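You operate a simulated robot arm through the tools that you are given. There is no shell and no other tool. Be economical: measure what you need, move in short steps, check, and stop when the job is done.

The job below is to be done with a simulated robot arm. You get a single attempt, and the scene is never put back.

TASK
Fit the divider in the open carton, pack the small box marked 250 g and tape the carton shut.
Fine: on the packing table; the divider stands across the middle, the box beside it; one tab across the seam. Set down upright: card divider.

The check looks at the end state, three seconds after you hand in, the way a careful person would. Anything else that was tipped, shoved, dropped, spilled or broken makes it a failure.

THE ROBOT
A 6-joint arm with a two-finger parallel gripper, fixed in place. Base frame: the origin is at the foot of the arm, x ahead of it, y to its left, z up; the work surface is at about z = 840. Units: mm, rad, N and s.
With the tool pointing down near the work surface it reaches from about 360 to 820 mm from the base axis. Its first joint turns from -2.897 to 2.897 rad. Payload 3.91 kg.
The tool frame sits at the grasp point between the pads (the TCP): z along the fingers, y along the line on which they close. The tips reach 30 mm beyond it. The gripper opens to 110 mm. The fingers are 20 mm wide and 10 mm thick; the gripper's body (48 by 112 mm) begins 55 mm behind the TCP.
Orientation is that of the tool frame in the base frame, as a unit quaternion [w, x, y, z]. With the fingers straight down and closing along the base's y, the tool's x points along the base's -x, its y along +y and its z along -z.

THE INTERFACE
- The arm moves only by the tool arm_command. Its argument "deltas" is a list of rows, each a list of 3 entries, a list of its own where there are three numbers: the finger opening in mm, from 0 to 110, then the shift along the base's x, y, z in mm, then the turn, a rotation vector about the base's x, y, z in rad. In form: [[jaw, [x, y, z], [rx, ry, rz]], ...]. A call has 1 to 12 rows; each row shifts and turns the commanded pose from where the row before left it. Each row takes 0.2 s and may step no farther than 50 mm and 0.15 rad from the row before; otherwise, or with a gripper value out of range, the whole call is refused. A pose out of reach is approached as far as the arm can. The call stops where the force on the tool passes 40 N (or 10 N more than at its start, if that is more) or the arm is blocked; 0.2 s more then pass. Each finger travels about 45 mm/s and halts on what it meets, pressing with about 39 N; the grip force reading is that of the motor and also rises with nothing between the fingers. The clock runs only during rows and for 0.2 s after the last one: add rows that do not move to give the fingers time. The reply holds the time, the measured pose of the TCP, the force on the tool along the base axes, the opening and the grip force, in the units named above and with some noise, with the torque about the TCP (base axes, N m) and any sound that the robot's microphone picked up.
- Cameras (640 x 400 px; columns grow to the right, rows downward): "scene" is fixed at [209.3, -658.5, 1581.4]; the picture's right is [0.84, -0.54, 0.00], its down [-0.54, -0.84, -0.08] and it looks along [0.04, 0.06, -1.00] (base axes); focal length 335 px, centre (320, 200). "wrist" rides on the gripper at [77, 7, -114] in the tool frame; the picture's right is [-0.09, 1.00, 0.00], its down [-0.80, -0.07, -0.59] and it looks along [-0.59, -0.05, 0.80] (tool axes); focal length 270 px, centre (320, 200). There is no depth. A picture from a camera that has moved, and an enlarged one, comes with that camera's place and axes in the base frame and with its lens. The place of the scene camera against the robot may be out by one fixed shift of up to 25 mm in any direction.
- grab_frame(camera): a new picture of that camera. No time passes.
- lift_body(by): slides the trunk up (or, below 0, down) by that many mm; the arm rides with it, the base frame stays. It gives what a move gives, with no picture.
- inspect(camera, box): a new picture of the part [left, top, right, bottom] of that camera's present view, enlarged. No time passes.
- job_done(): hands the job in; it is judged then, once.

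Go step by step. Nothing tells you positions but the pictures and the camera data: compare them with the known pose of the tool, close in by small moves and look again before you grip or let go. The budget is 120 turns and 76 pictures, counting those below and the enlarged ones. Unless the task says otherwise, let go and move clear before handing in, and close with one line.

The tools are called after ">>>" by a JSON object that holds its "method" and its "body". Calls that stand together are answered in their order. arm_command: Moves the arm, as the interface text tells. Its arguments: {"type":"object","properties":{"deltas":{"type":"array"}},"required":["deltas"]} The other tools are called the same way: lift_body (by) slides the trunk up or down; grab_frame (camera) takes a picture; inspect (camera, box) takes an enlarged picture of a part of a camera's view; job_done () hands the job in.

At the start:

```text
time: 0.0
tool_pos: [51.1, -495.2, 1186.7]
tool_rot: [-0.001, -0.001, 1.0, 0.0]
wrist_force: [0.0, -0.4, 0.2]
torque: [-0.03, -0.02, -0.01]
grip_width: 110.1
grasp_force: 0.1
trunk travel left (down, up): [-575.0, 35.0]
```

scene: 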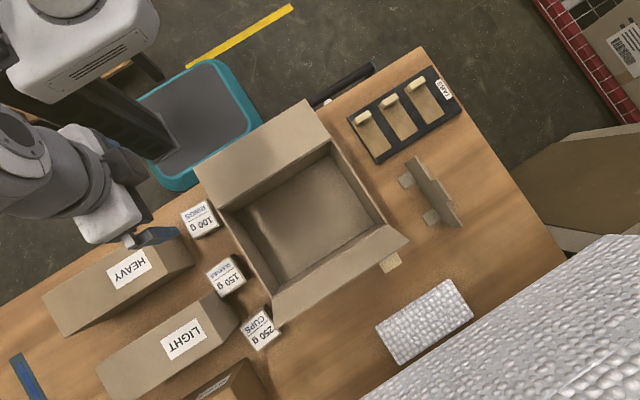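
wrist: 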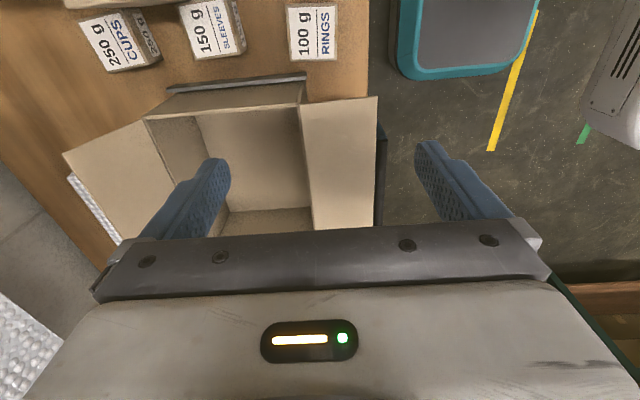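

I'll look closer at the carton, divider, tape rack and small boxes before moving.

>>> {"method": "inspect", "body": {"camera": "scene", "box": [180, 80, 420, 230]}}

>>> {"method": "inspect", "body": {"camera": "scene", "box": [340, 60, 500, 160]}}

>>> {"method": "inspect", "body": {"camera": "scene", "box": [350, 140, 510, 240]}}

>>> {"method": "inspect", "body": {"camera": "scene", "box": [180, 220, 420, 370]}}

```text
2.67 times, centred on (300, 155) of scene
camera zoom: at [209.3, -658.5, 1581.4], right [0.84, -0.54, 0.0], down [-0.54, -0.84, -0.08], along [0.04, 0.06, -1.0], focal length 893 px, centre (373, 320)
```

zoom: 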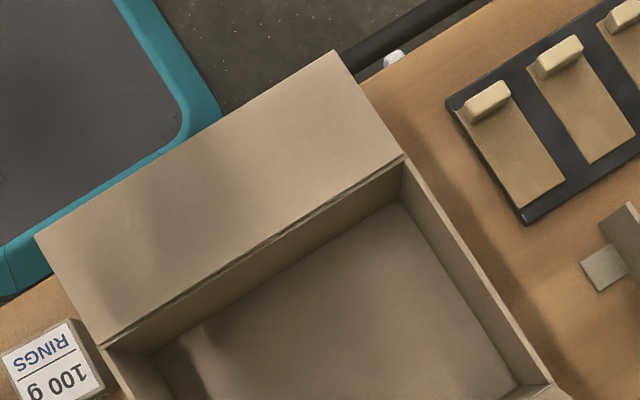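

```text
4.00 times, centred on (420, 110) of scene
camera zoom: at [209.3, -658.5, 1581.4], right [0.84, -0.54, 0.0], down [-0.54, -0.84, -0.08], along [0.04, 0.06, -1.0], focal length 1339 px, centre (-80, 560)
```

zoom: 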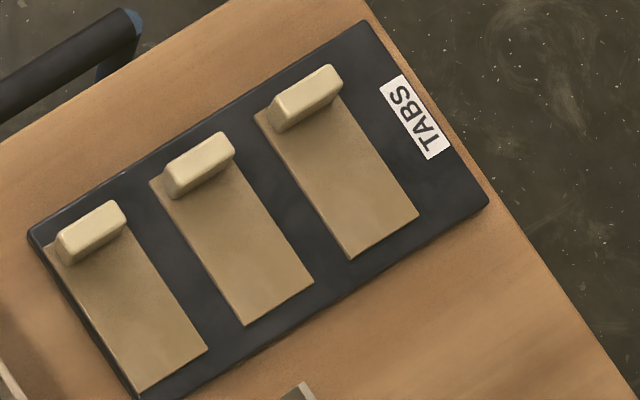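

```text
4.00 times, centred on (430, 190) of scene
camera zoom: at [209.3, -658.5, 1581.4], right [0.84, -0.54, 0.0], down [-0.54, -0.84, -0.08], along [0.04, 0.06, -1.0], focal length 1339 px, centre (-120, 240)
```

zoom: 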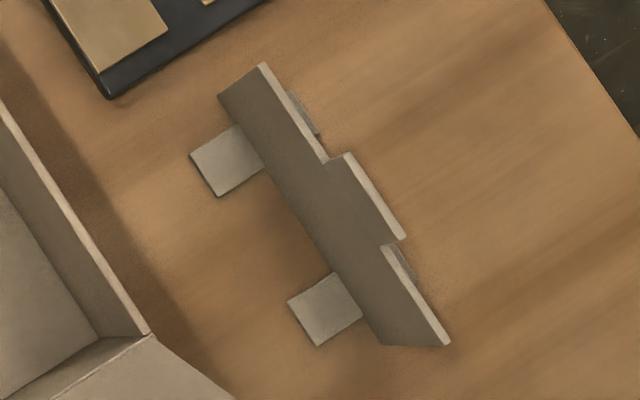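

```text
2.67 times, centred on (300, 295) of scene
camera zoom: at [209.3, -658.5, 1581.4], right [0.84, -0.54, 0.0], down [-0.54, -0.84, -0.08], along [0.04, 0.06, -1.0], focal length 893 px, centre (373, -53)
```

zoom: 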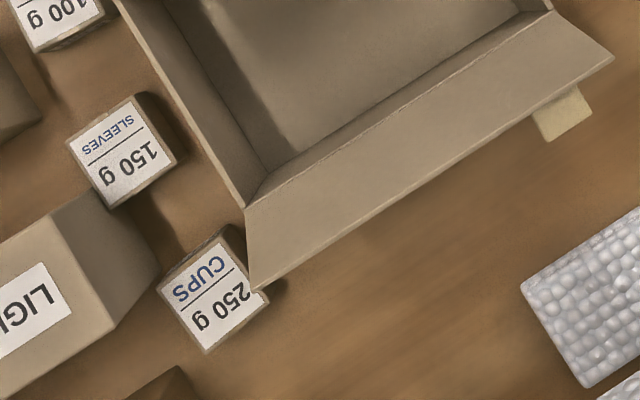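

The arm is above the carton's -x/+y side; the divider stands to the carton's +x side near (440,-730), the tabs rack near (495,-563), and the 250 g box near (-15,-780). I'll turn the gripper so it closes along x, with the camera facing outwards, and move toward the divider while staying high.

>>> {"method": "arm_command", "body": {"deltas": [[110, [25, -6, 3], [0, 0, -0.1428]], [110, [25, -6, 3], [0, 0, -0.1428]], [110, [25, -6, 3], [0, 0, -0.1428]], [110, [25, -6, 3], [0, 0, -0.1428]], [110, [25, -6, 3], [0, 0, -0.1428]], [110, [25, -6, 3], [0, 0, -0.1428]], [110, [25, -6, 3], [0, 0, -0.1428]], [110, [25, -6, 3], [0, 0, -0.1428]], [110, [25, -6, 3], [0, 0, -0.1428]], [110, [25, -6, 3], [0, 0, -0.1428]], [110, [25, -6, 3], [0, 0, -0.1428]]]}}

>>> {"method": "grab_frame", "body": {"camera": "wrist"}}

>>> {"method": "grab_frame", "body": {"camera": "scene"}}

```text
time: 2.4
tool_pos: [328.0, -560.7, 1219.7]
tool_rot: [0.0, 0.707, 0.707, 0.0]
wrist_force: [-0.7, 1.2, 0.3]
torque: [0.0, 0.03, 0.02]
grip_width: 109.9
grasp_force: 0.0
trunk travel left (down, up): [-575.0, 35.0]
```

```text
69 pictures are left
camera wrist: at [334.8, -484.6, 1334.2], right [1.0, -0.09, 0.0], down [-0.07, -0.8, 0.59], along [-0.05, -0.59, -0.8], focal length 270 px, centre (320, 200)
```

wrist: 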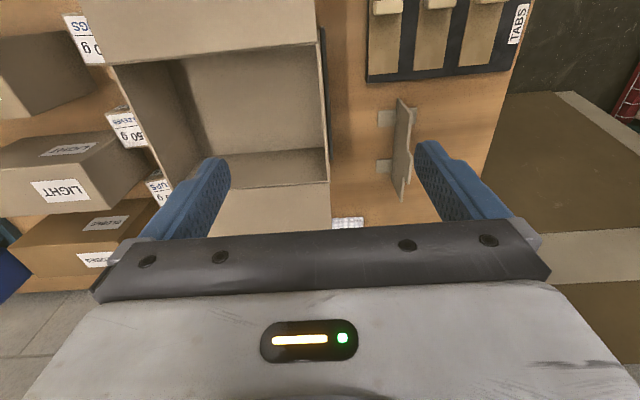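

```text
68 pictures are left
```

scene: 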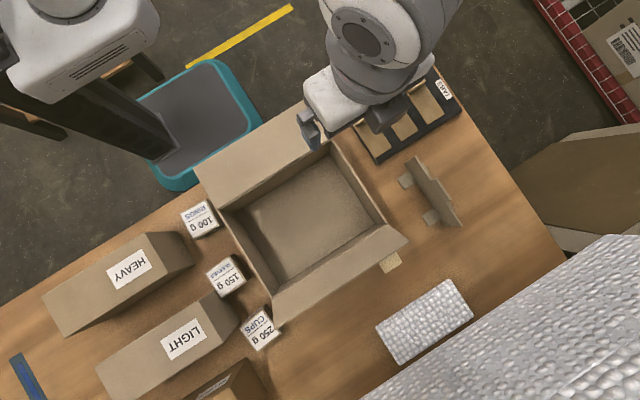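

From the wrist view the divider is near (465,-738), possibly at the edge of reach. I'll zoom in on it and then test the reach up high.

>>> {"method": "inspect", "body": {"camera": "wrist", "box": [320, 60, 480, 220]}}

>>> {"method": "arm_command", "body": {"deltas": [[110, [28, -36, 0], [0, 0, 0]], [110, [28, -36, 0], [0, 0, 0]], [110, [28, -36, 0], [0, 0, 0]], [110, [28, -36, 0], [0, 0, 0]], [110, [26, -34, 0], [0, 0, 0]]]}}

>>> {"method": "grab_frame", "body": {"camera": "wrist"}}

```text
2.50 times, centred on (400, 140) of wrist
camera zoom: at [334.8, -484.6, 1334.2], right [1.0, -0.09, 0.0], down [-0.07, -0.8, 0.59], along [-0.05, -0.59, -0.8], focal length 676 px, centre (120, 350)
```

zoom: 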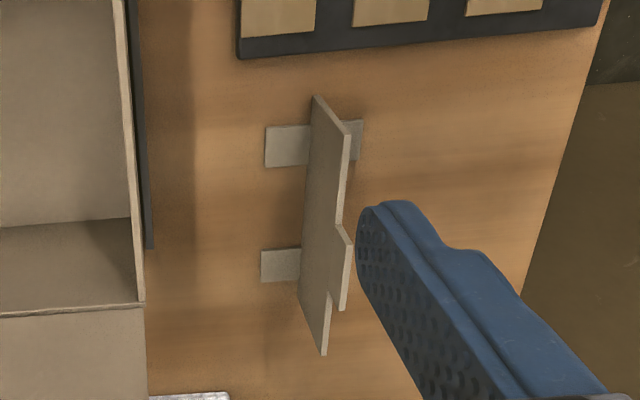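

```text
time: 3.6
tool_pos: [403.4, -643.7, 1198.2]
tool_rot: [0.0, 0.707, 0.708, 0.0]
wrist_force: [0.3, 0.1, 0.4]
torque: [-0.04, -0.02, 0.0]
grip_width: 110.4
grasp_force: 0.2
out of reach, approached as far as the arm can: row 3, 4, 5
trunk travel left (down, up): [-575.0, 35.0]
```

```text
66 pictures are left
camera wrist: at [410.7, -567.6, 1314.8], right [1.0, -0.09, 0.0], down [-0.07, -0.8, 0.59], along [-0.05, -0.59, -0.8], focal length 270 px, centre (320, 200)
```

wrist: 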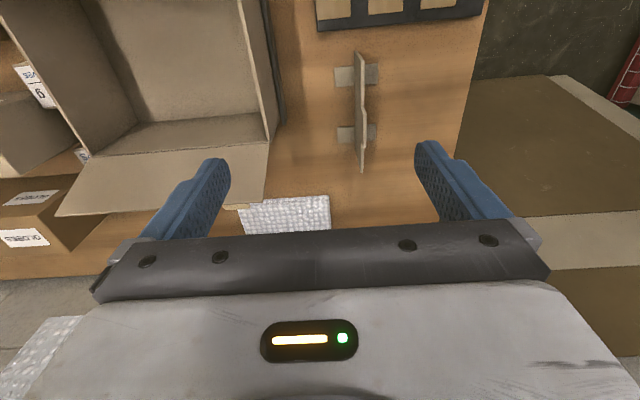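

The arm stops at a radius of about 760 mm at this height; lower down it should reach 820. The divider centre is at about (463,-720), out of vertical reach, but its +y shoulder (y about -660, top about z 908) can be reached. I'll check where the commanded pose now stands.

>>> {"method": "arm_command", "body": {"deltas": [[60, [0, 0, 0], [0, 0, 0]]]}}

```text
time: 4.0
tool_pos: [403.4, -644.5, 1200.3]
tool_rot: [0.0, 0.707, 0.707, -0.001]
wrist_force: [-0.6, 0.3, -0.4]
torque: [0.01, -0.01, 0.0]
grip_width: 75.3
grasp_force: 0.0
trunk travel left (down, up): [-575.0, 35.0]
```

The commanded pose follows the actual one. I'll descend to an intermediate height beside the divider, on the robot side, and look again.

>>> {"method": "arm_command", "body": {"deltas": [[60, [5, 15, -40], [0, 0, 0]], [60, [10, 10, -40], [0, 0, 0]], [60, [15, 10, -40], [0, 0, 0]], [60, [15, 5, -40], [0, 0, 0]], [60, [15, 4, -20], [0, 0, 0]]]}}

>>> {"method": "grab_frame", "body": {"camera": "wrist"}}

>>> {"method": "grab_frame", "body": {"camera": "scene"}}

```text
time: 5.2
tool_pos: [463.8, -598.9, 1018.8]
tool_rot: [0.0, 0.706, 0.708, 0.0]
wrist_force: [0.5, -0.2, -0.2]
torque: [0.03, 0.03, 0.01]
grip_width: 59.9
grasp_force: 0.1
trunk travel left (down, up): [-575.0, 35.0]
```

```text
65 pictures are left
camera wrist: at [470.2, -523.6, 1133.3], right [1.0, -0.09, 0.0], down [-0.07, -0.8, 0.59], along [-0.05, -0.59, -0.8], focal length 270 px, centre (320, 200)
```

wrist: 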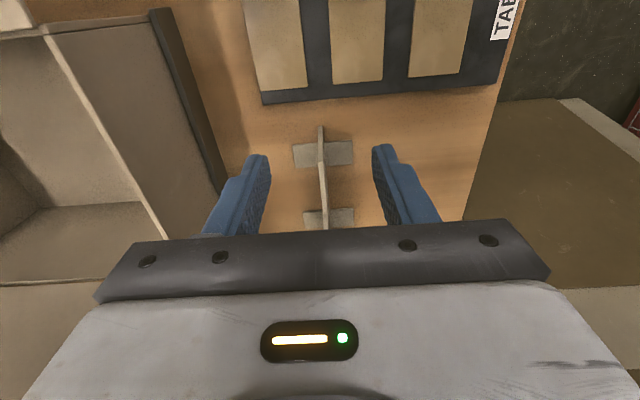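

```text
64 pictures are left
```

scene: 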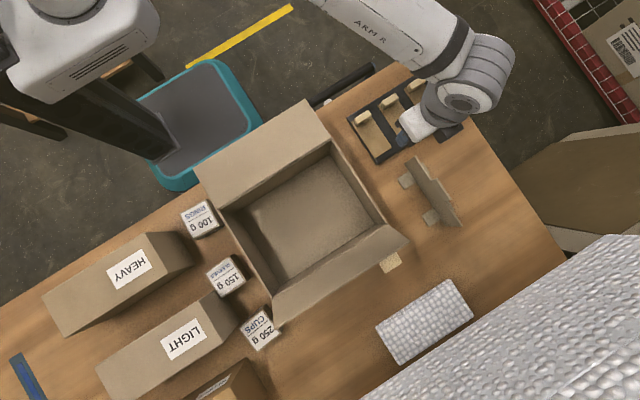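

The divider is centred between the fingers in x. I'll lower and slide outward to y -662 over its shoulder, stopping above the table to look.

>>> {"method": "arm_command", "body": {"deltas": [[60, [0, 0, -40], [0, 0, 0]], [60, [-1, -20, -18], [0, 0, 0]], [60, [-1, -22, 0], [0, 0, 0]], [60, [0, -20, 0], [0, 0, 0]], [60, [0, 0, -20], [0, 0, 0]]]}}

>>> {"method": "grab_frame", "body": {"camera": "wrist"}}

```text
time: 6.4
tool_pos: [461.4, -660.9, 940.7]
tool_rot: [0.0, 0.706, 0.708, 0.001]
wrist_force: [0.0, -0.6, 0.3]
torque: [-0.01, 0.01, 0.01]
grip_width: 59.7
grasp_force: 0.0
trunk travel left (down, up): [-575.0, 35.0]
```

```text
63 pictures are left
camera wrist: at [468.2, -585.3, 1056.0], right [1.0, -0.09, 0.0], down [-0.07, -0.8, 0.59], along [-0.05, -0.59, -0.8], focal length 270 px, centre (320, 200)
```

wrist: 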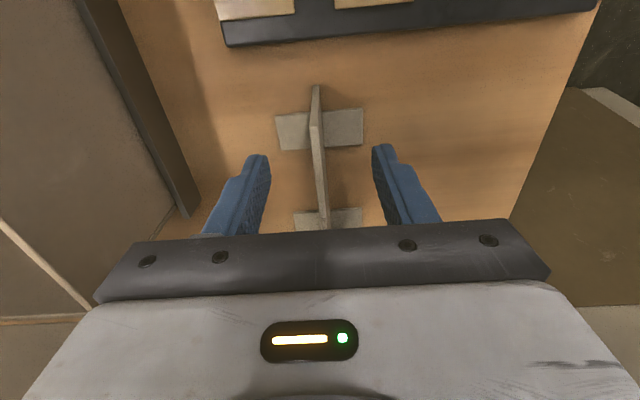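

The shoulder top is at z about 910 and x about 461.5, centred. I'll descend to z 888 and close.

>>> {"method": "arm_command", "body": {"deltas": [[60, [0, 0, -26], [0, 0, 0]], [60, [0, 0, -26], [0, 0, 0]], [40, [0, 0, 0], [0, 0, 0]], [20, [0, 0, 0], [0, 0, 0]], [0, [0, 0, 0], [0, 0, 0]], [0, [0, 0, 0], [0, 0, 0]], [0, [0, 0, 0], [0, 0, 0]]]}}

>>> {"method": "grab_frame", "body": {"camera": "wrist"}}

```text
time: 8.0
tool_pos: [459.4, -659.2, 894.2]
tool_rot: [0.003, 0.706, 0.708, -0.001]
wrist_force: [6.4, -7.1, 29.2]
torque: [-1.18, 0.07, 0.33]
grip_width: 4.2
grasp_force: 38.8
out of reach, approached as far as the arm can: row 2
trunk travel left (down, up): [-575.0, 35.0]
```

```text
62 pictures are left
camera wrist: at [465.5, -581.7, 1008.0], right [1.0, -0.09, 0.0], down [-0.07, -0.8, 0.6], along [-0.05, -0.6, -0.8], focal length 270 px, centre (320, 200)
```

wrist: 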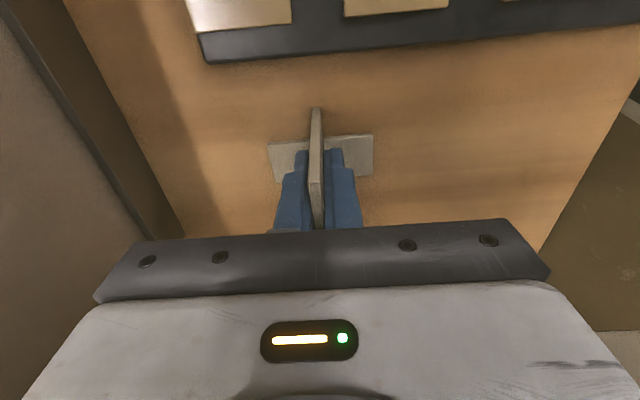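

The divider is gripped (4.2 mm), though the gripper body seems to be pressing on the taller centre tab. I'll lift slightly, pulling toward the robot only once clear, and check the force.

>>> {"method": "arm_command", "body": {"deltas": [[0, [0, 0, 10], [0, 0, 0]], [0, [0, 0, 10], [0, 0, 0]], [0, [0, 10, 15], [0, 0, 0]], [0, [0, 15, 20], [0, 0, 0]]]}}

>>> {"method": "grab_frame", "body": {"camera": "wrist"}}

>>> {"method": "grab_frame", "body": {"camera": "scene"}}

```text
time: 9.0
tool_pos: [470.3, -650.1, 945.1]
tool_rot: [-0.001, 0.707, 0.707, 0.0]
wrist_force: [0.7, -0.7, -0.6]
torque: [0.02, 0.08, 0.03]
grip_width: 3.9
grasp_force: 39.3
out of reach, approached as far as the arm can: row 3, 4
trunk travel left (down, up): [-575.0, 35.0]
```

```text
61 pictures are left
camera wrist: at [478.2, -575.9, 1059.8], right [1.0, -0.09, 0.0], down [-0.07, -0.8, 0.59], along [-0.05, -0.59, -0.81], focal length 270 px, centre (320, 200)
```

wrist: 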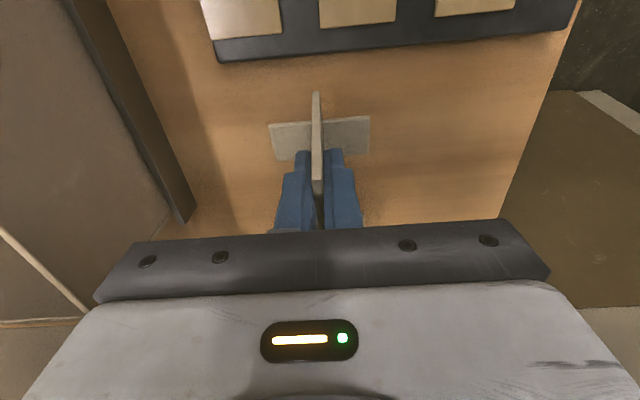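

```text
60 pictures are left
```

scene: 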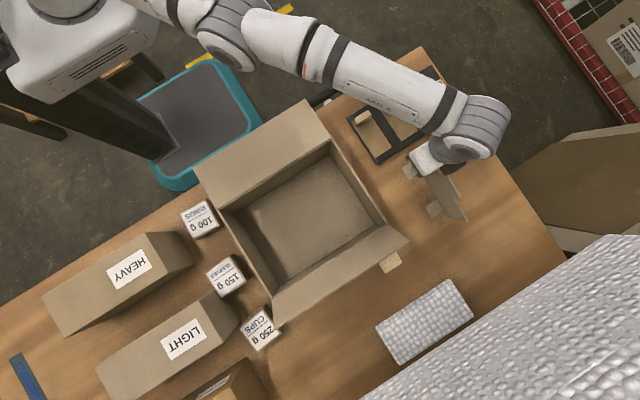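

The divider is up. I'll zoom in to check whether it tilted in the grip.

>>> {"method": "inspect", "body": {"camera": "wrist", "box": [240, 70, 400, 230]}}

>>> {"method": "inspect", "body": {"camera": "scene", "box": [380, 120, 500, 240]}}

```text
2.50 times, centred on (320, 150) of wrist
camera zoom: at [478.2, -575.9, 1059.8], right [1.0, -0.09, 0.0], down [-0.07, -0.8, 0.59], along [-0.05, -0.59, -0.81], focal length 676 px, centre (320, 325)
```

zoom: 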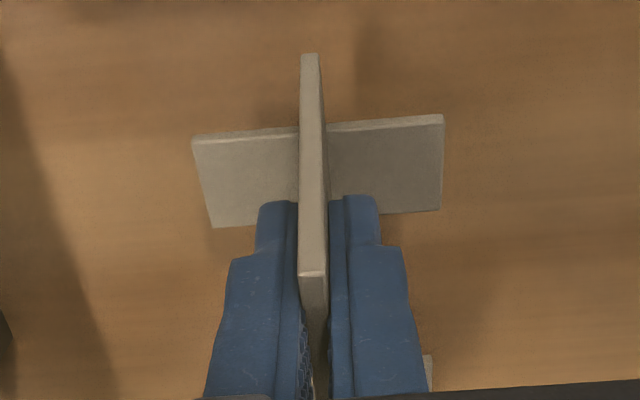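

```text
3.33 times, centred on (440, 180) of scene
camera zoom: at [209.3, -658.5, 1581.4], right [0.84, -0.54, 0.0], down [-0.54, -0.84, -0.08], along [0.04, 0.06, -1.0], focal length 1116 px, centre (-80, 267)
```

zoom: 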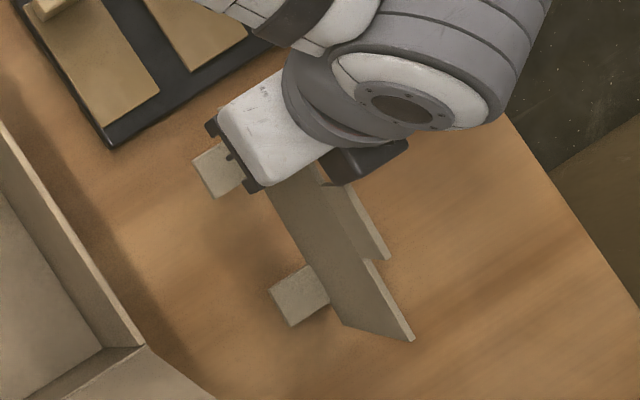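

The divider drooped by roughly 8° in the off-centre grip. I'll level it by tilting the tool, set it down nearer the robot (x about 405, centre y about -703), then regrip it by the centre tab.

>>> {"method": "arm_command", "body": {"deltas": [[0, [-15, 4, 0], [0, 0, 0]], [0, [-15, 4, 0], [0, 0, 0]], [0, [-15, 0, 0], [-0.06, 0, 0]], [0, [-15, 0, 0], [-0.06, 0, 0]], [0, [-5, 0, -15], [0, 0, 0]], [0, [0, 0, 0], [0, 0, 0]]]}}

>>> {"method": "grab_frame", "body": {"camera": "wrist"}}

>>> {"method": "inspect", "body": {"camera": "scene", "box": [340, 120, 500, 240]}}

```text
time: 10.4
tool_pos: [437.8, -697.1, 928.9]
tool_rot: [0.041, 0.705, 0.707, -0.042]
wrist_force: [0.8, 0.1, -0.3]
torque: [0.01, -0.03, 0.01]
grip_width: 3.6
grasp_force: 38.9
out of reach, approached as far as the arm can: row 1, 2, 3, 4
trunk travel left (down, up): [-575.0, 35.0]
```

```text
57 pictures are left
camera wrist: at [444.7, -607.5, 1033.9], right [1.0, -0.09, 0.01], down [-0.07, -0.72, 0.69], along [-0.05, -0.68, -0.73], focal length 270 px, centre (320, 200)
```

wrist: 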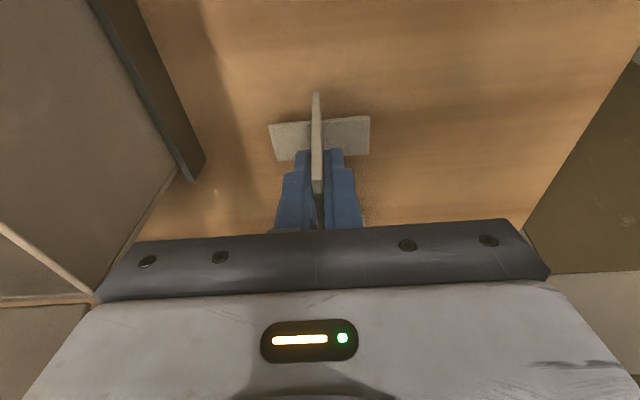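

```text
3.33 times, centred on (420, 180) of scene
camera zoom: at [209.3, -658.5, 1581.4], right [0.84, -0.54, 0.0], down [-0.54, -0.84, -0.08], along [0.04, 0.06, -1.0], focal length 1116 px, centre (-13, 267)
```

zoom: 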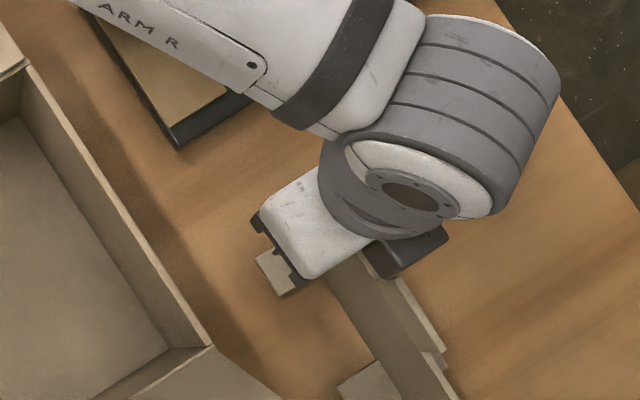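

The arm slid along the edge of its reach. I'll pull inward radially in small steps to get back into good reach, and check.

>>> {"method": "arm_command", "body": {"deltas": [[0, [-6, 10, 5], [0, 0, 0]], [0, [-6, 10, 5], [0, 0, 0]], [0, [-6, 10, 0], [0, 0, 0]], [0, [0, 0, 0], [0, 0, 0]]]}}

```text
time: 11.4
tool_pos: [426.4, -679.0, 936.5]
tool_rot: [0.043, 0.705, 0.707, -0.042]
wrist_force: [-0.3, -0.7, -0.2]
torque: [-0.02, 0.02, 0.0]
grip_width: 3.8
grasp_force: 39.5
out of reach, approached as far as the arm can: row 1, 2
trunk travel left (down, up): [-575.0, 35.0]
```

>>> {"method": "arm_command", "body": {"deltas": [[0, [-6, 10, 0], [0, 0, 0]], [0, [-6, 10, 0], [0, 0, 0]], [0, [-6, 10, 0], [0, 0, 0]], [0, [-3, 7, 0], [0, 0, 0]], [0, [0, 0, 0], [0, 0, 0]]]}}

>>> {"method": "grab_frame", "body": {"camera": "wrist"}}

>>> {"method": "inspect", "body": {"camera": "scene", "box": [340, 120, 500, 240]}}

```text
time: 12.6
tool_pos: [405.3, -642.6, 935.8]
tool_rot: [0.043, 0.705, 0.707, -0.043]
wrist_force: [-0.2, 0.5, 0.5]
torque: [0.02, 0.03, 0.04]
grip_width: 4.1
grasp_force: 39.0
trunk travel left (down, up): [-575.0, 35.0]
```

```text
55 pictures are left
camera wrist: at [413.0, -553.0, 1041.2], right [1.0, -0.09, 0.01], down [-0.07, -0.72, 0.69], along [-0.05, -0.68, -0.73], focal length 270 px, centre (320, 200)
```

wrist: 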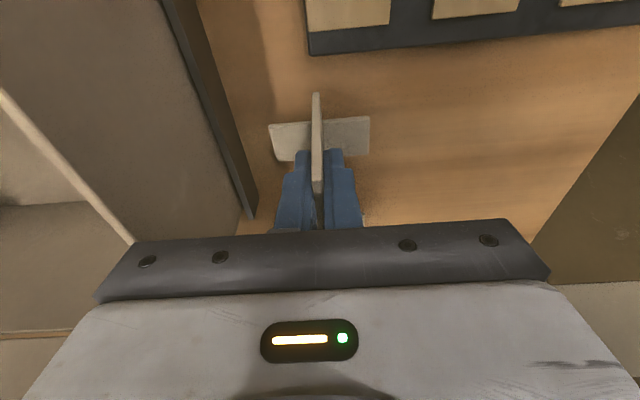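

```text
3.33 times, centred on (420, 180) of scene
camera zoom: at [209.3, -658.5, 1581.4], right [0.84, -0.54, 0.0], down [-0.54, -0.84, -0.08], along [0.04, 0.06, -1.0], focal length 1116 px, centre (-13, 267)
```

zoom: 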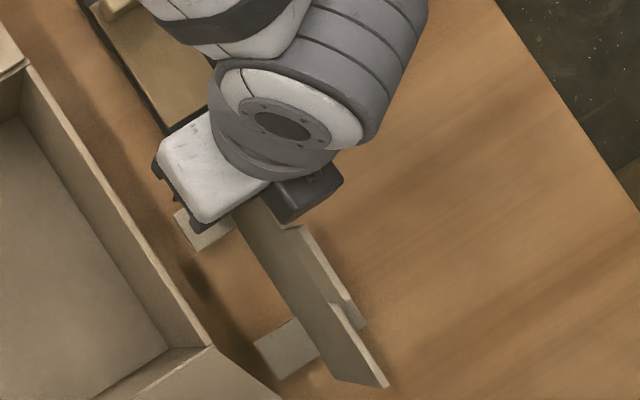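

I have control again at (405,-643). The divider clears the carton's side rail and the tabs rack, so I'll lower it toward the table.

>>> {"method": "arm_command", "body": {"deltas": [[0, [0, 0, -15], [0, 0, 0]], [0, [0, 0, -15], [0, 0, 0]], [0, [0, 0, -5], [0, 0, 0]], [0, [0, 0, 0], [0, 0, 0]]]}}

>>> {"method": "arm_command", "body": {"deltas": [[0, [0, 0, -4], [0, 0, 0]], [0, [0, 0, 0], [0, 0, 0]]]}}

>>> {"method": "inspect", "body": {"camera": "wrist", "box": [240, 70, 400, 230]}}

```text
time: 13.7
tool_pos: [407.8, -645.5, 909.3]
tool_rot: [0.05, 0.704, 0.707, -0.044]
wrist_force: [-0.1, -0.1, 15.0]
torque: [0.11, 0.23, -0.01]
grip_width: 4.0
grasp_force: 39.3
trunk travel left (down, up): [-575.0, 35.0]
stopped in row 4: the force on the tool passed its limit at 41 N (the readings are from after the stop); the commanded pose is now the measured one
```

```text
time: 14.4
tool_pos: [408.2, -647.0, 909.1]
tool_rot: [0.053, 0.704, 0.707, -0.045]
wrist_force: [-0.8, -0.6, 13.5]
torque: [0.16, 0.2, 0.0]
grip_width: 4.0
grasp_force: 39.3
trunk travel left (down, up): [-575.0, 35.0]
stopped in row 2: the force on the tool passed its limit at 41 N (the readings are from after the stop); the commanded pose is now the measured one
```

```text
2.50 times, centred on (320, 150) of wrist
camera zoom: at [414.1, -555.5, 1012.2], right [1.0, -0.08, 0.02], down [-0.08, -0.71, 0.7], along [-0.04, -0.7, -0.71], focal length 676 px, centre (320, 325)
```

zoom: 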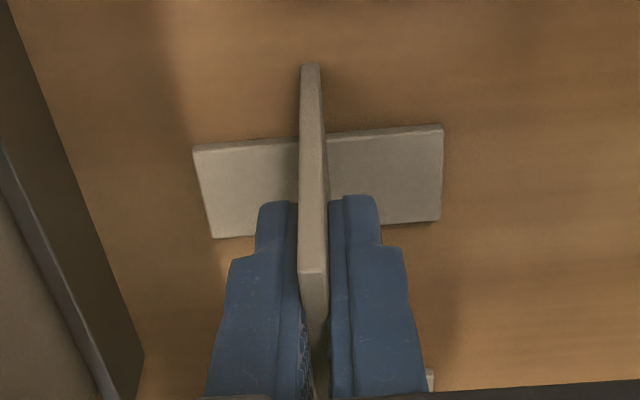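

It touched earlier than expected, at TCP z 909. I'll check from the scene camera which end is touching.

>>> {"method": "inspect", "body": {"camera": "scene", "box": [370, 150, 470, 230]}}

>>> {"method": "inspect", "body": {"camera": "wrist", "box": [0, 0, 640, 400]}}

```text
5.00 times, centred on (420, 190) of scene
camera zoom: at [209.3, -658.5, 1581.4], right [0.84, -0.54, 0.0], down [-0.54, -0.84, -0.08], along [0.04, 0.06, -1.0], focal length 1674 px, centre (-180, 250)
```

zoom: 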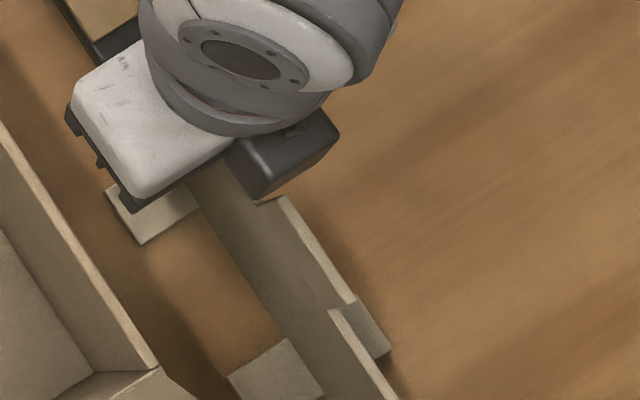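

```text
1.00 times, centred on (320, 200) of wrist (not enlarged: the box is as wide or as high as the picture)
camera zoom: at [414.1, -555.5, 1012.2], right [1.0, -0.08, 0.02], down [-0.08, -0.71, 0.7], along [-0.04, -0.7, -0.71], focal length 270 px, centre (320, 200)
```

zoom: 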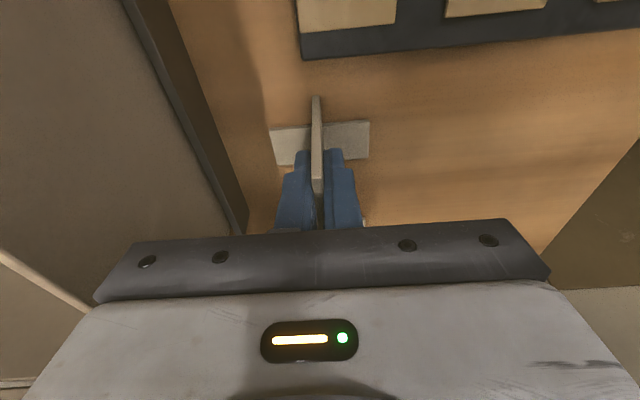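

It looks close to level and is touching, so I'll release it gently by opening only a little, then look.

>>> {"method": "arm_command", "body": {"deltas": [[8, [0, 0, 0], [0, 0, 0]], [16, [0, 0, 0], [0, 0, 0]], [24, [0, 0, 0], [0, 0, 0]], [24, [0, 0, 0], [0, 0, 0]]]}}

>>> {"method": "inspect", "body": {"camera": "wrist", "box": [240, 70, 400, 230]}}

```text
time: 15.4
tool_pos: [407.9, -646.5, 905.4]
tool_rot: [0.051, 0.705, 0.706, -0.045]
wrist_force: [0.1, 0.7, -0.3]
torque: [0.01, 0.02, -0.02]
grip_width: 23.9
grasp_force: 0.1
trunk travel left (down, up): [-575.0, 35.0]
```

```text
2.50 times, centred on (320, 150) of wrist
camera zoom: at [414.4, -555.8, 1009.4], right [1.0, -0.09, 0.02], down [-0.08, -0.71, 0.7], along [-0.04, -0.7, -0.72], focal length 676 px, centre (320, 325)
```

zoom: 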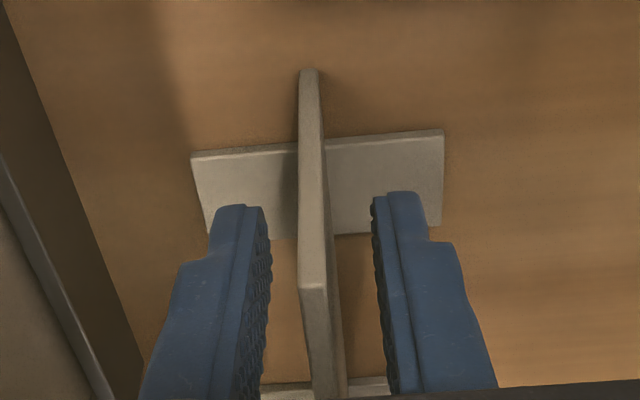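

It's standing upright at about (409,-711). I'll shift it a little closer, in the same grip and barely lifted, so the centre tab is comfortably reachable.

>>> {"method": "arm_command", "body": {"deltas": [[0, [0, 0, 0], [0, 0, 0]], [0, [0, 0, 0], [0, 0, 0]], [0, [0, 0, 0], [0, 0, 0]], [0, [0, 0, 6], [0, 0, 0]], [0, [-9, 6, 0], [0, 0, 0]], [0, [-9, 6, 0], [0, 0, 0]], [0, [0, 0, 0], [0, 0, 0]]]}}

>>> {"method": "inspect", "body": {"camera": "wrist", "box": [160, 70, 400, 230]}}

```text
time: 17.0
tool_pos: [391.1, -634.8, 911.8]
tool_rot: [0.052, 0.705, 0.705, -0.044]
wrist_force: [-1.0, 0.2, -0.8]
torque: [0.01, 0.05, -0.01]
grip_width: 4.1
grasp_force: 39.3
trunk travel left (down, up): [-575.0, 35.0]
```

```text
2.50 times, centred on (280, 150) of wrist
camera zoom: at [396.4, -543.8, 1015.6], right [1.0, -0.09, 0.02], down [-0.08, -0.71, 0.7], along [-0.05, -0.7, -0.72], focal length 676 px, centre (420, 325)
```

zoom: 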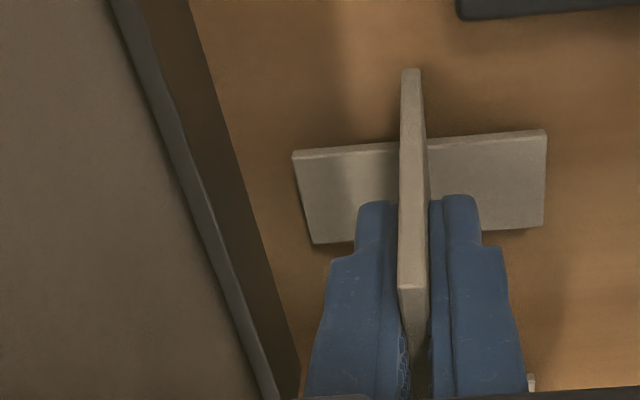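

The divider moved cleanly. I'll lower it, release, then rise straight up and clear.

>>> {"method": "arm_command", "body": {"deltas": [[0, [0, 0, -6], [0, 0, 0]], [8, [0, 0, 0], [0, 0, 0]], [20, [0, 0, 0], [0, 0, 0]], [40, [0, 0, 0], [0, 0, 0]], [40, [0, 0, 0], [0, 0, 0]], [40, [0, 0, 30], [0, 0, 0]], [40, [0, 0, 30], [0.06, 0, 0]], [40, [0, 0, 20], [0.065, 0, 0]]]}}

>>> {"method": "grab_frame", "body": {"camera": "wrist"}}

```text
time: 18.8
tool_pos: [390.8, -635.4, 985.7]
tool_rot: [0.007, 0.707, 0.707, 0.0]
wrist_force: [0.1, 0.0, -0.3]
torque: [0.01, -0.01, 0.03]
grip_width: 40.1
grasp_force: 0.1
trunk travel left (down, up): [-575.0, 35.0]
```

```text
48 pictures are left
camera wrist: at [396.8, -557.5, 1099.4], right [1.0, -0.09, 0.01], down [-0.07, -0.8, 0.6], along [-0.05, -0.6, -0.8], focal length 270 px, centre (320, 200)
```

wrist: 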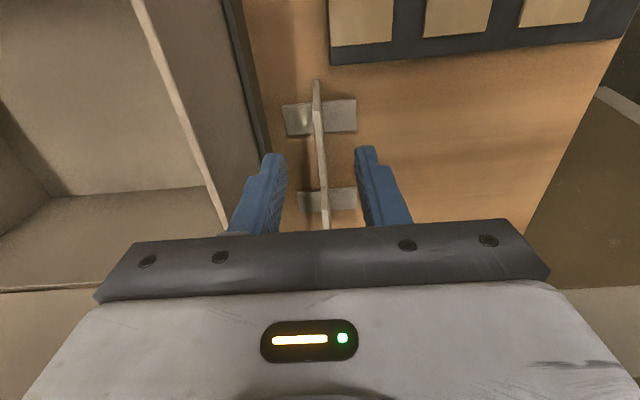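

The divider stands square at about (390,-700), with the tab spanning y from -677 to -723. I'll move over the tab centre and look before descending.

>>> {"method": "arm_command", "body": {"deltas": [[40, [-1, -21, 0], [0, 0, 0]], [40, [0, -21, 0], [0, 0, 0]], [40, [0, -21, 0], [0, 0, 0]], [40, [0, 0, 0], [0, 0, 0]]]}}

>>> {"method": "grab_frame", "body": {"camera": "wrist"}}

```text
time: 19.8
tool_pos: [388.3, -698.0, 986.3]
tool_rot: [0.007, 0.707, 0.707, -0.001]
wrist_force: [-0.4, 0.0, -0.1]
torque: [0.02, -0.01, 0.01]
grip_width: 40.0
grasp_force: 0.0
trunk travel left (down, up): [-575.0, 35.0]
```

```text
47 pictures are left
camera wrist: at [394.9, -620.1, 1099.4], right [1.0, -0.09, 0.01], down [-0.08, -0.8, 0.6], along [-0.05, -0.6, -0.8], focal length 270 px, centre (320, 200)
```

wrist: 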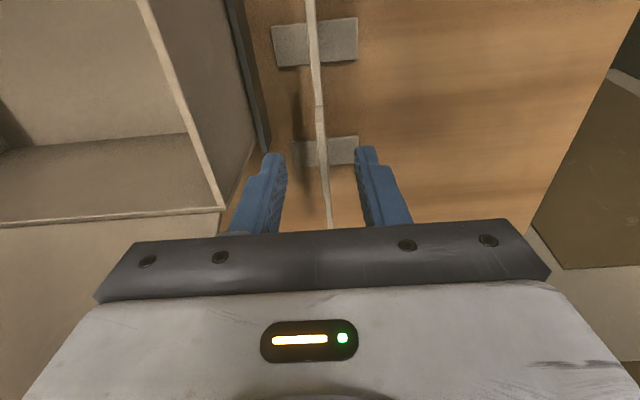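

I'm over the tab; next I descend to z 926 and close.

>>> {"method": "arm_command", "body": {"deltas": [[40, [1, 2, -30], [0, 0, 0]], [40, [0, 0, -30], [0, 0, 0]], [20, [0, 0, 0], [0, 0, 0]], [0, [0, 0, 0], [0, 0, 0]], [0, [0, 0, 0], [0, 0, 0]], [0, [0, 0, 0], [0, 0, 0]]]}}

>>> {"method": "arm_command", "body": {"deltas": [[0, [0, 0, 20], [0, 0, 0]], [0, [0, 0, 30], [0, 0, 0]], [0, [0, 0, 0], [0, 0, 0]]]}}

>>> {"method": "grab_frame", "body": {"camera": "wrist"}}

```text
time: 21.2
tool_pos: [389.5, -695.7, 924.6]
tool_rot: [0.007, 0.707, 0.707, -0.001]
wrist_force: [0.1, 1.0, -0.4]
torque: [-0.01, -0.02, -0.02]
grip_width: 4.2
grasp_force: 39.1
trunk travel left (down, up): [-575.0, 35.0]
```

```text
time: 22.0
tool_pos: [392.3, -695.2, 976.2]
tool_rot: [0.007, 0.707, 0.708, 0.0]
wrist_force: [0.8, 0.1, -0.3]
torque: [-0.01, -0.03, -0.03]
grip_width: 4.2
grasp_force: 39.0
trunk travel left (down, up): [-575.0, 35.0]
```

```text
46 pictures are left
camera wrist: at [397.2, -618.7, 1090.6], right [1.0, -0.09, 0.01], down [-0.07, -0.8, 0.6], along [-0.05, -0.6, -0.8], focal length 270 px, centre (320, 200)
```

wrist: 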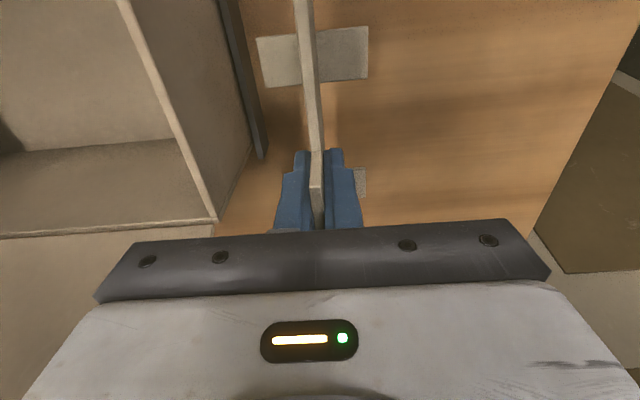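

The divider is held level and its base is 85 mm below the TCP. The carton spans about x 66–326, y -525 to -726, with its rim at z about 960. I'll raise the divider and carry it over the carton's middle.

>>> {"method": "arm_command", "body": {"deltas": [[0, [0, 19, 25], [0, 0, 0]], [0, [0, 19, 25], [0, 0, 0]], [0, [0, 19, 25], [0, 0, 0]], [0, [0, 17, 25], [0, 0, 0]], [0, [-15, 0, 5], [0, 0, 0]], [0, [-35, 0, 0], [0, 0, 0]], [0, [-35, 0, 0], [0, 0, 0]], [0, [-35, 0, 0], [0, 0, 0]], [0, [-35, 0, 0], [0, 0, 0]], [0, [-25, 0, 0], [0, 0, 0]], [0, [-15, 0, 0], [0, 0, 0]], [0, [0, 0, 0], [0, 0, 0]]]}}

>>> {"method": "grab_frame", "body": {"camera": "wrist"}}

>>> {"method": "grab_frame", "body": {"camera": "scene"}}

```text
time: 24.6
tool_pos: [194.8, -620.9, 1081.6]
tool_rot: [0.007, 0.706, 0.708, 0.0]
wrist_force: [0.3, -0.3, 0.3]
torque: [0.04, -0.02, -0.02]
grip_width: 4.2
grasp_force: 39.0
trunk travel left (down, up): [-575.0, 35.0]
```

```text
45 pictures are left
camera wrist: at [200.7, -544.1, 1194.7], right [1.0, -0.09, 0.01], down [-0.07, -0.79, 0.6], along [-0.04, -0.6, -0.8], focal length 270 px, centre (320, 200)
```

wrist: 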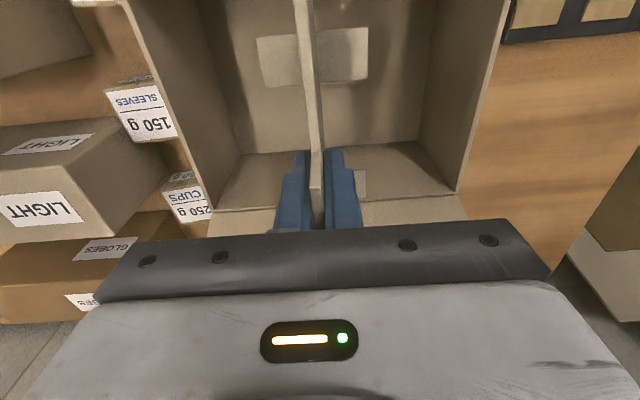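

```text
44 pictures are left
```

scene: 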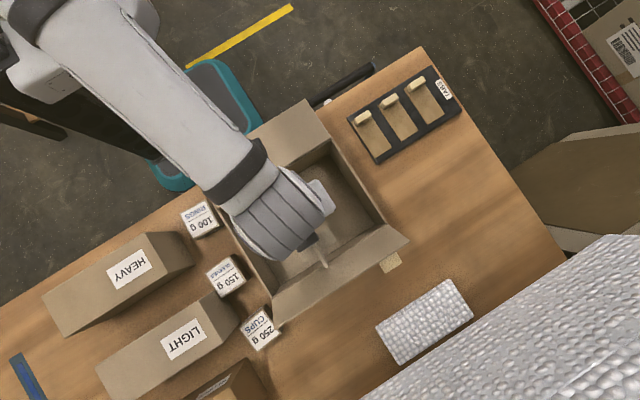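

The divider hangs over the carton. The carton's inner middle works out at x about 200–203, y about -623, so I'll shift 6 mm and descend partway.

>>> {"method": "arm_command", "body": {"deltas": [[0, [6, 0, -30], [0, 0, 0]], [0, [0, 0, -35], [0, 0, 0]], [0, [0, 0, -30], [0, 0, 0]], [0, [0, 0, 0], [0, 0, 0]]]}}

>>> {"method": "grab_frame", "body": {"camera": "wrist"}}

```text
time: 25.6
tool_pos: [201.7, -623.2, 986.3]
tool_rot: [0.007, 0.706, 0.708, -0.001]
wrist_force: [-0.1, -0.9, -0.2]
torque: [0.02, 0.04, 0.0]
grip_width: 4.1
grasp_force: 39.0
trunk travel left (down, up): [-575.0, 35.0]
```

```text
43 pictures are left
camera wrist: at [207.8, -544.7, 1100.4], right [1.0, -0.09, 0.01], down [-0.08, -0.8, 0.6], along [-0.04, -0.6, -0.8], focal length 270 px, centre (320, 200)
```

wrist: 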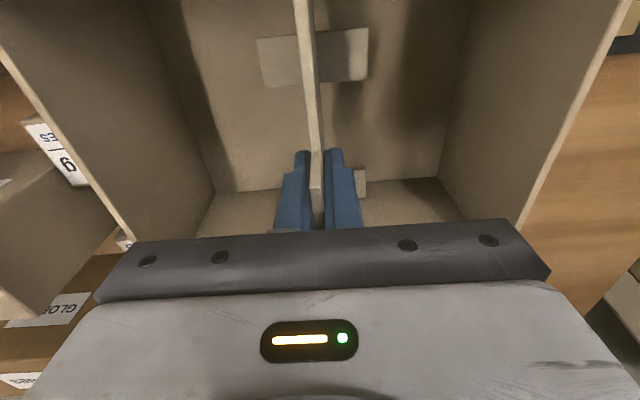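

The divider is centred at x 201.7 between walls at about 72.6 and 330.6. I'll lower it to the floor in small final steps.

>>> {"method": "arm_command", "body": {"deltas": [[0, [0, -1, -30], [0, 0, 0]], [0, [0, 0, -18], [0, 0, 0]], [0, [0, 0, -4], [0, 0, 0]], [0, [0, 0, 0], [0, 0, 0]]]}}

>>> {"method": "arm_command", "body": {"deltas": [[0, [0, 0, -3], [0, 0, 0]], [0, [0, 0, 0], [0, 0, 0]]]}}

```text
time: 26.6
tool_pos: [201.2, -624.2, 933.6]
tool_rot: [0.007, 0.707, 0.707, -0.001]
wrist_force: [-0.5, -0.5, 0.4]
torque: [0.03, -0.01, 0.03]
grip_width: 4.3
grasp_force: 38.9
trunk travel left (down, up): [-575.0, 35.0]
```

```text
time: 27.2
tool_pos: [201.6, -622.8, 932.3]
tool_rot: [0.006, 0.707, 0.707, -0.001]
wrist_force: [-0.6, -0.2, 0.2]
torque: [0.01, 0.03, 0.05]
grip_width: 4.0
grasp_force: 38.6
trunk travel left (down, up): [-575.0, 35.0]
```

>>> {"method": "arm_command", "body": {"deltas": [[0, [0, 0, -3], [0, 0, 0]], [0, [0, 0, 0], [0, 0, 0]]]}}

```text
time: 27.8
tool_pos: [201.0, -622.7, 930.7]
tool_rot: [0.008, 0.708, 0.707, -0.003]
wrist_force: [1.3, -0.4, 19.1]
torque: [0.93, 0.34, -0.03]
grip_width: 4.3
grasp_force: 39.5
trunk travel left (down, up): [-575.0, 35.0]
```

The divider is on the carton floor. I'll release it, rise straight up and look.

>>> {"method": "arm_command", "body": {"deltas": [[10, [0, 0, 1], [0, 0, 0]], [24, [0, 0, 0], [0, 0, 0]], [40, [0, 0, 0], [0, 0, 0]], [40, [0, 0, 0], [0, 0, 0]], [40, [0, 0, 40], [0, 0, 0]], [40, [0, 0, 40], [0, 0, 0]], [40, [0, 0, 40], [0, 0, 0]], [40, [0, 0, 30], [0, 0, 0]]]}}

>>> {"method": "grab_frame", "body": {"camera": "wrist"}}

```text
time: 29.6
tool_pos: [200.4, -622.7, 1079.2]
tool_rot: [0.006, 0.707, 0.707, -0.002]
wrist_force: [0.4, -0.9, 0.1]
torque: [0.02, -0.03, 0.03]
grip_width: 40.0
grasp_force: 0.0
trunk travel left (down, up): [-575.0, 35.0]
```

```text
42 pictures are left
camera wrist: at [206.6, -544.5, 1193.9], right [1.0, -0.09, 0.01], down [-0.08, -0.8, 0.6], along [-0.05, -0.6, -0.8], focal length 270 px, centre (320, 200)
```

wrist: 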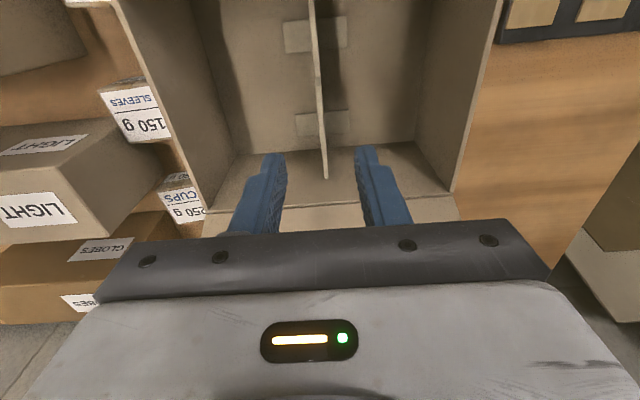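

The divider is standing across the middle. Next is the 250 g box; I'll move toward it with the camera facing outward.

>>> {"method": "arm_command", "body": {"deltas": [[80, [-30, -6, 8], [0, 0, 0]], [80, [-40, -8, 8], [0, 0, 0]], [80, [-40, -8, 8], [0, 0, 0]], [80, [-40, -8, 8], [0, 0, 0]], [80, [-40, -5, 8], [0, 0, 0]], [80, [-20, -5, 0], [0, 0, 0]], [80, [0, 0, 0], [0, 0, 0]]]}}

>>> {"method": "grab_frame", "body": {"camera": "wrist"}}

```text
time: 31.2
tool_pos: [-8.9, -664.2, 1120.9]
tool_rot: [0.007, 0.706, 0.708, 0.0]
wrist_force: [0.0, -0.3, -0.2]
torque: [-0.01, -0.02, 0.01]
grip_width: 79.6
grasp_force: 0.0
trunk travel left (down, up): [-575.0, 35.0]
```

```text
41 pictures are left
camera wrist: at [-3.0, -585.7, 1233.8], right [1.0, -0.09, 0.01], down [-0.07, -0.8, 0.6], along [-0.04, -0.6, -0.8], focal length 270 px, centre (320, 200)
```

wrist: 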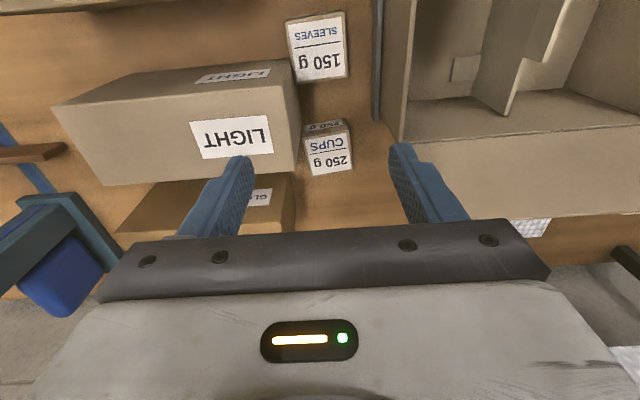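

>>> {"method": "inspect", "body": {"camera": "wrist", "box": [260, 90, 420, 210]}}

```text
3.33 times, centred on (340, 150) of wrist
camera zoom: at [-3.0, -585.7, 1233.8], right [1.0, -0.09, 0.01], down [-0.07, -0.8, 0.6], along [-0.04, -0.6, -0.8], focal length 901 px, centre (253, 367)
```

zoom: 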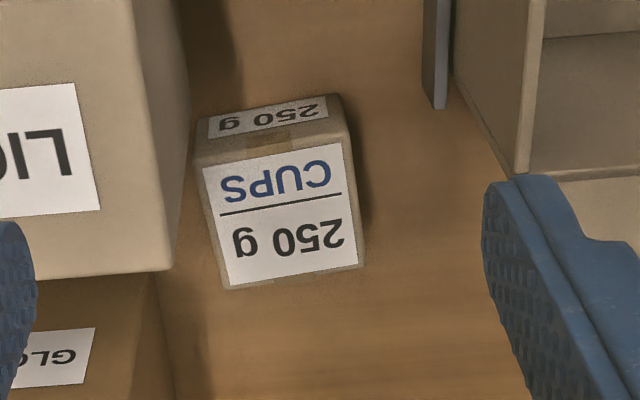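

The 250 g box is about 65×62×49 mm, centred at (-2,-766) and yawed about +0.1 rad, nearly touching the LIGHT box on its -x side. I'll grip it along y: turn the gripper by +1.67 rad, camera on the -x side, well away from the raised flap.

>>> {"method": "arm_command", "body": {"deltas": [[100, [0, 0, 0], [0, 0, 0.139]], [100, [0, 0, 0], [0, 0, 0.139]], [100, [0, 0, 0], [0, 0, 0.139]], [100, [0, 0, 0], [0, 0, 0.139]], [100, [0, 0, 0], [0, 0, 0.139]], [100, [0, 0, 0], [0, 0, 0.139]], [100, [0, -10, 0], [0, 0, 0.139]], [100, [0, -15, 0], [0, 0, 0.139]], [100, [0, -15, 0], [0, 0, 0.139]], [100, [3, -15, 0], [0, 0, 0.139]], [100, [3, -15, 0], [0, 0, 0.139]], [100, [0, -15, 0], [0, 0, 0.139]]]}}

>>> {"method": "grab_frame", "body": {"camera": "wrist"}}

```text
time: 33.8
tool_pos: [-3.0, -747.7, 1117.8]
tool_rot: [0.006, -0.05, 0.999, 0.005]
wrist_force: [-0.1, 0.2, -0.4]
torque: [0.0, -0.01, -0.01]
grip_width: 99.9
grasp_force: 0.0
trunk travel left (down, up): [-575.0, 35.0]
```

```text
39 pictures are left
camera wrist: at [-80.9, -751.5, 1232.0], right [-0.01, 1.0, 0.01], down [0.8, 0.0, 0.6], along [0.6, 0.02, -0.8], focal length 270 px, centre (320, 200)
```

wrist: 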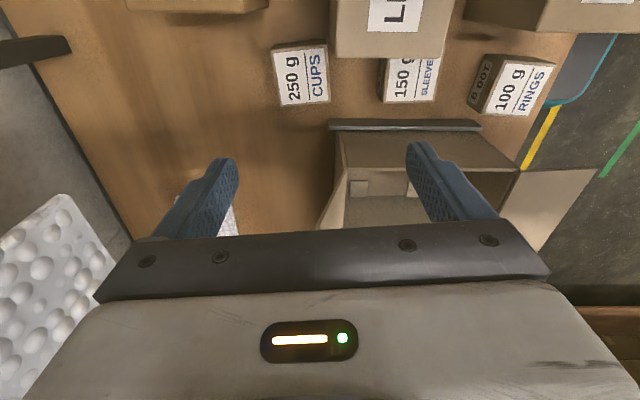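

>>> {"method": "inspect", "body": {"camera": "wrist", "box": [240, 20, 400, 130]}}

```text
3.64 times, centred on (320, 75) of wrist
camera zoom: at [-80.9, -751.5, 1232.0], right [-0.01, 1.0, 0.01], down [0.8, 0.0, 0.6], along [0.6, 0.02, -0.8], focal length 983 px, centre (320, 654)
```

zoom: 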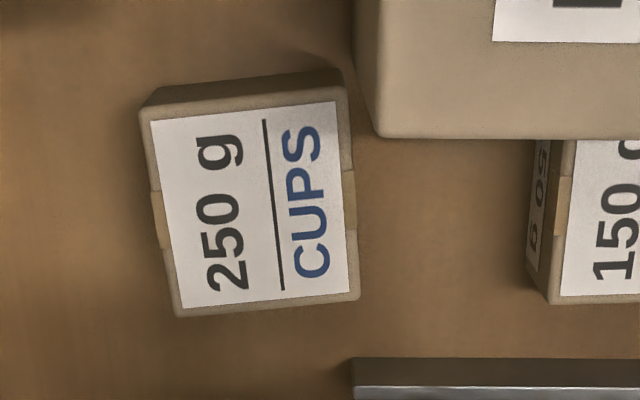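

The box centre is confirmed at (-5,-766), yaw 0.1; the LIGHT box's corner is close at (-39,-735), top about z 970. I'll offset the grip 10 mm to +x for clearance and descend to just above the box.

>>> {"method": "arm_command", "body": {"deltas": [[100, [5, -9, -30], [0, 0, 0]], [100, [4, -8, -40], [0, 0, 0]], [100, [0, 0, -40], [0, 0, 0]], [100, [0, 0, -40], [0, 0, 0]], [100, [0, 0, -33], [0, 0, 0]], [100, [0, 0, 0], [0, 0, 0]]]}}

>>> {"method": "grab_frame", "body": {"camera": "wrist"}}

```text
time: 35.2
tool_pos: [5.8, -764.6, 934.9]
tool_rot: [0.004, -0.049, 0.999, 0.005]
wrist_force: [0.5, -0.1, -1.3]
torque: [0.0, 0.01, 0.01]
grip_width: 100.0
grasp_force: 0.1
trunk travel left (down, up): [-575.0, 35.0]
```

```text
37 pictures are left
camera wrist: at [-71.5, -767.3, 1049.5], right [-0.01, 1.0, 0.01], down [0.8, 0.0, 0.6], along [0.6, 0.01, -0.8], focal length 270 px, centre (320, 200)
```

wrist: 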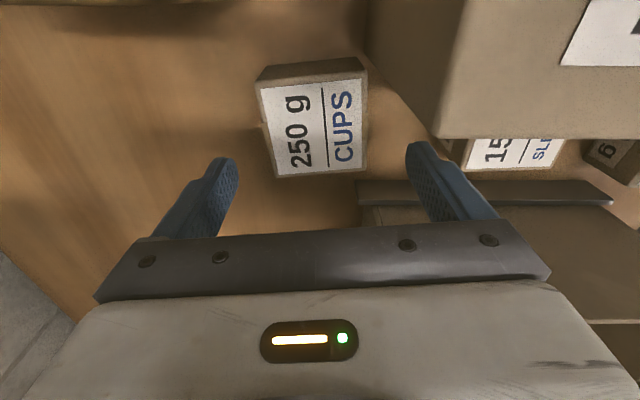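

Box centred between the fingers, with the rail and LIGHT box clear. I'll descend to z 880 and close.

>>> {"method": "arm_command", "body": {"deltas": [[100, [0, 0, -30], [0, 0, 0]], [100, [0, 0, -25], [0, 0, 0]], [80, [0, 0, 0], [0, 0, 0]], [60, [0, 0, 0], [0, 0, 0]], [50, [0, 0, 0], [0, 0, 0]], [50, [0, 0, 0], [0, 0, 0]], [50, [0, 0, 0], [0, 0, 0]]]}}

>>> {"method": "arm_command", "body": {"deltas": [[50, [0, 0, 15], [0, 0, 0]], [50, [0, 0, 25], [0, 0, 0]], [50, [0, 0, 0], [0, 0, 0]]]}}

>>> {"method": "grab_frame", "body": {"camera": "wrist"}}

```text
time: 36.8
tool_pos: [6.5, -765.6, 881.0]
tool_rot: [0.004, -0.048, 0.999, 0.006]
wrist_force: [0.1, -1.3, 1.6]
torque: [-0.17, 0.01, 0.0]
grip_width: 65.8
grasp_force: 39.6
trunk travel left (down, up): [-575.0, 35.0]
```

```text
time: 37.6
tool_pos: [6.6, -765.7, 920.4]
tool_rot: [0.005, -0.049, 0.999, 0.004]
wrist_force: [-0.1, 0.6, -3.2]
torque: [0.0, -0.04, -0.01]
grip_width: 65.7
grasp_force: 39.2
trunk travel left (down, up): [-575.0, 35.0]
```

```text
36 pictures are left
camera wrist: at [-71.9, -767.7, 1034.4], right [-0.01, 1.0, 0.01], down [0.8, 0.0, 0.6], along [0.6, 0.01, -0.8], focal length 270 px, centre (320, 200)
```

wrist: 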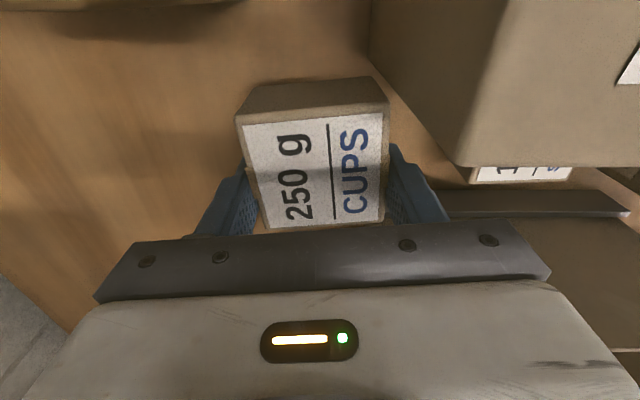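

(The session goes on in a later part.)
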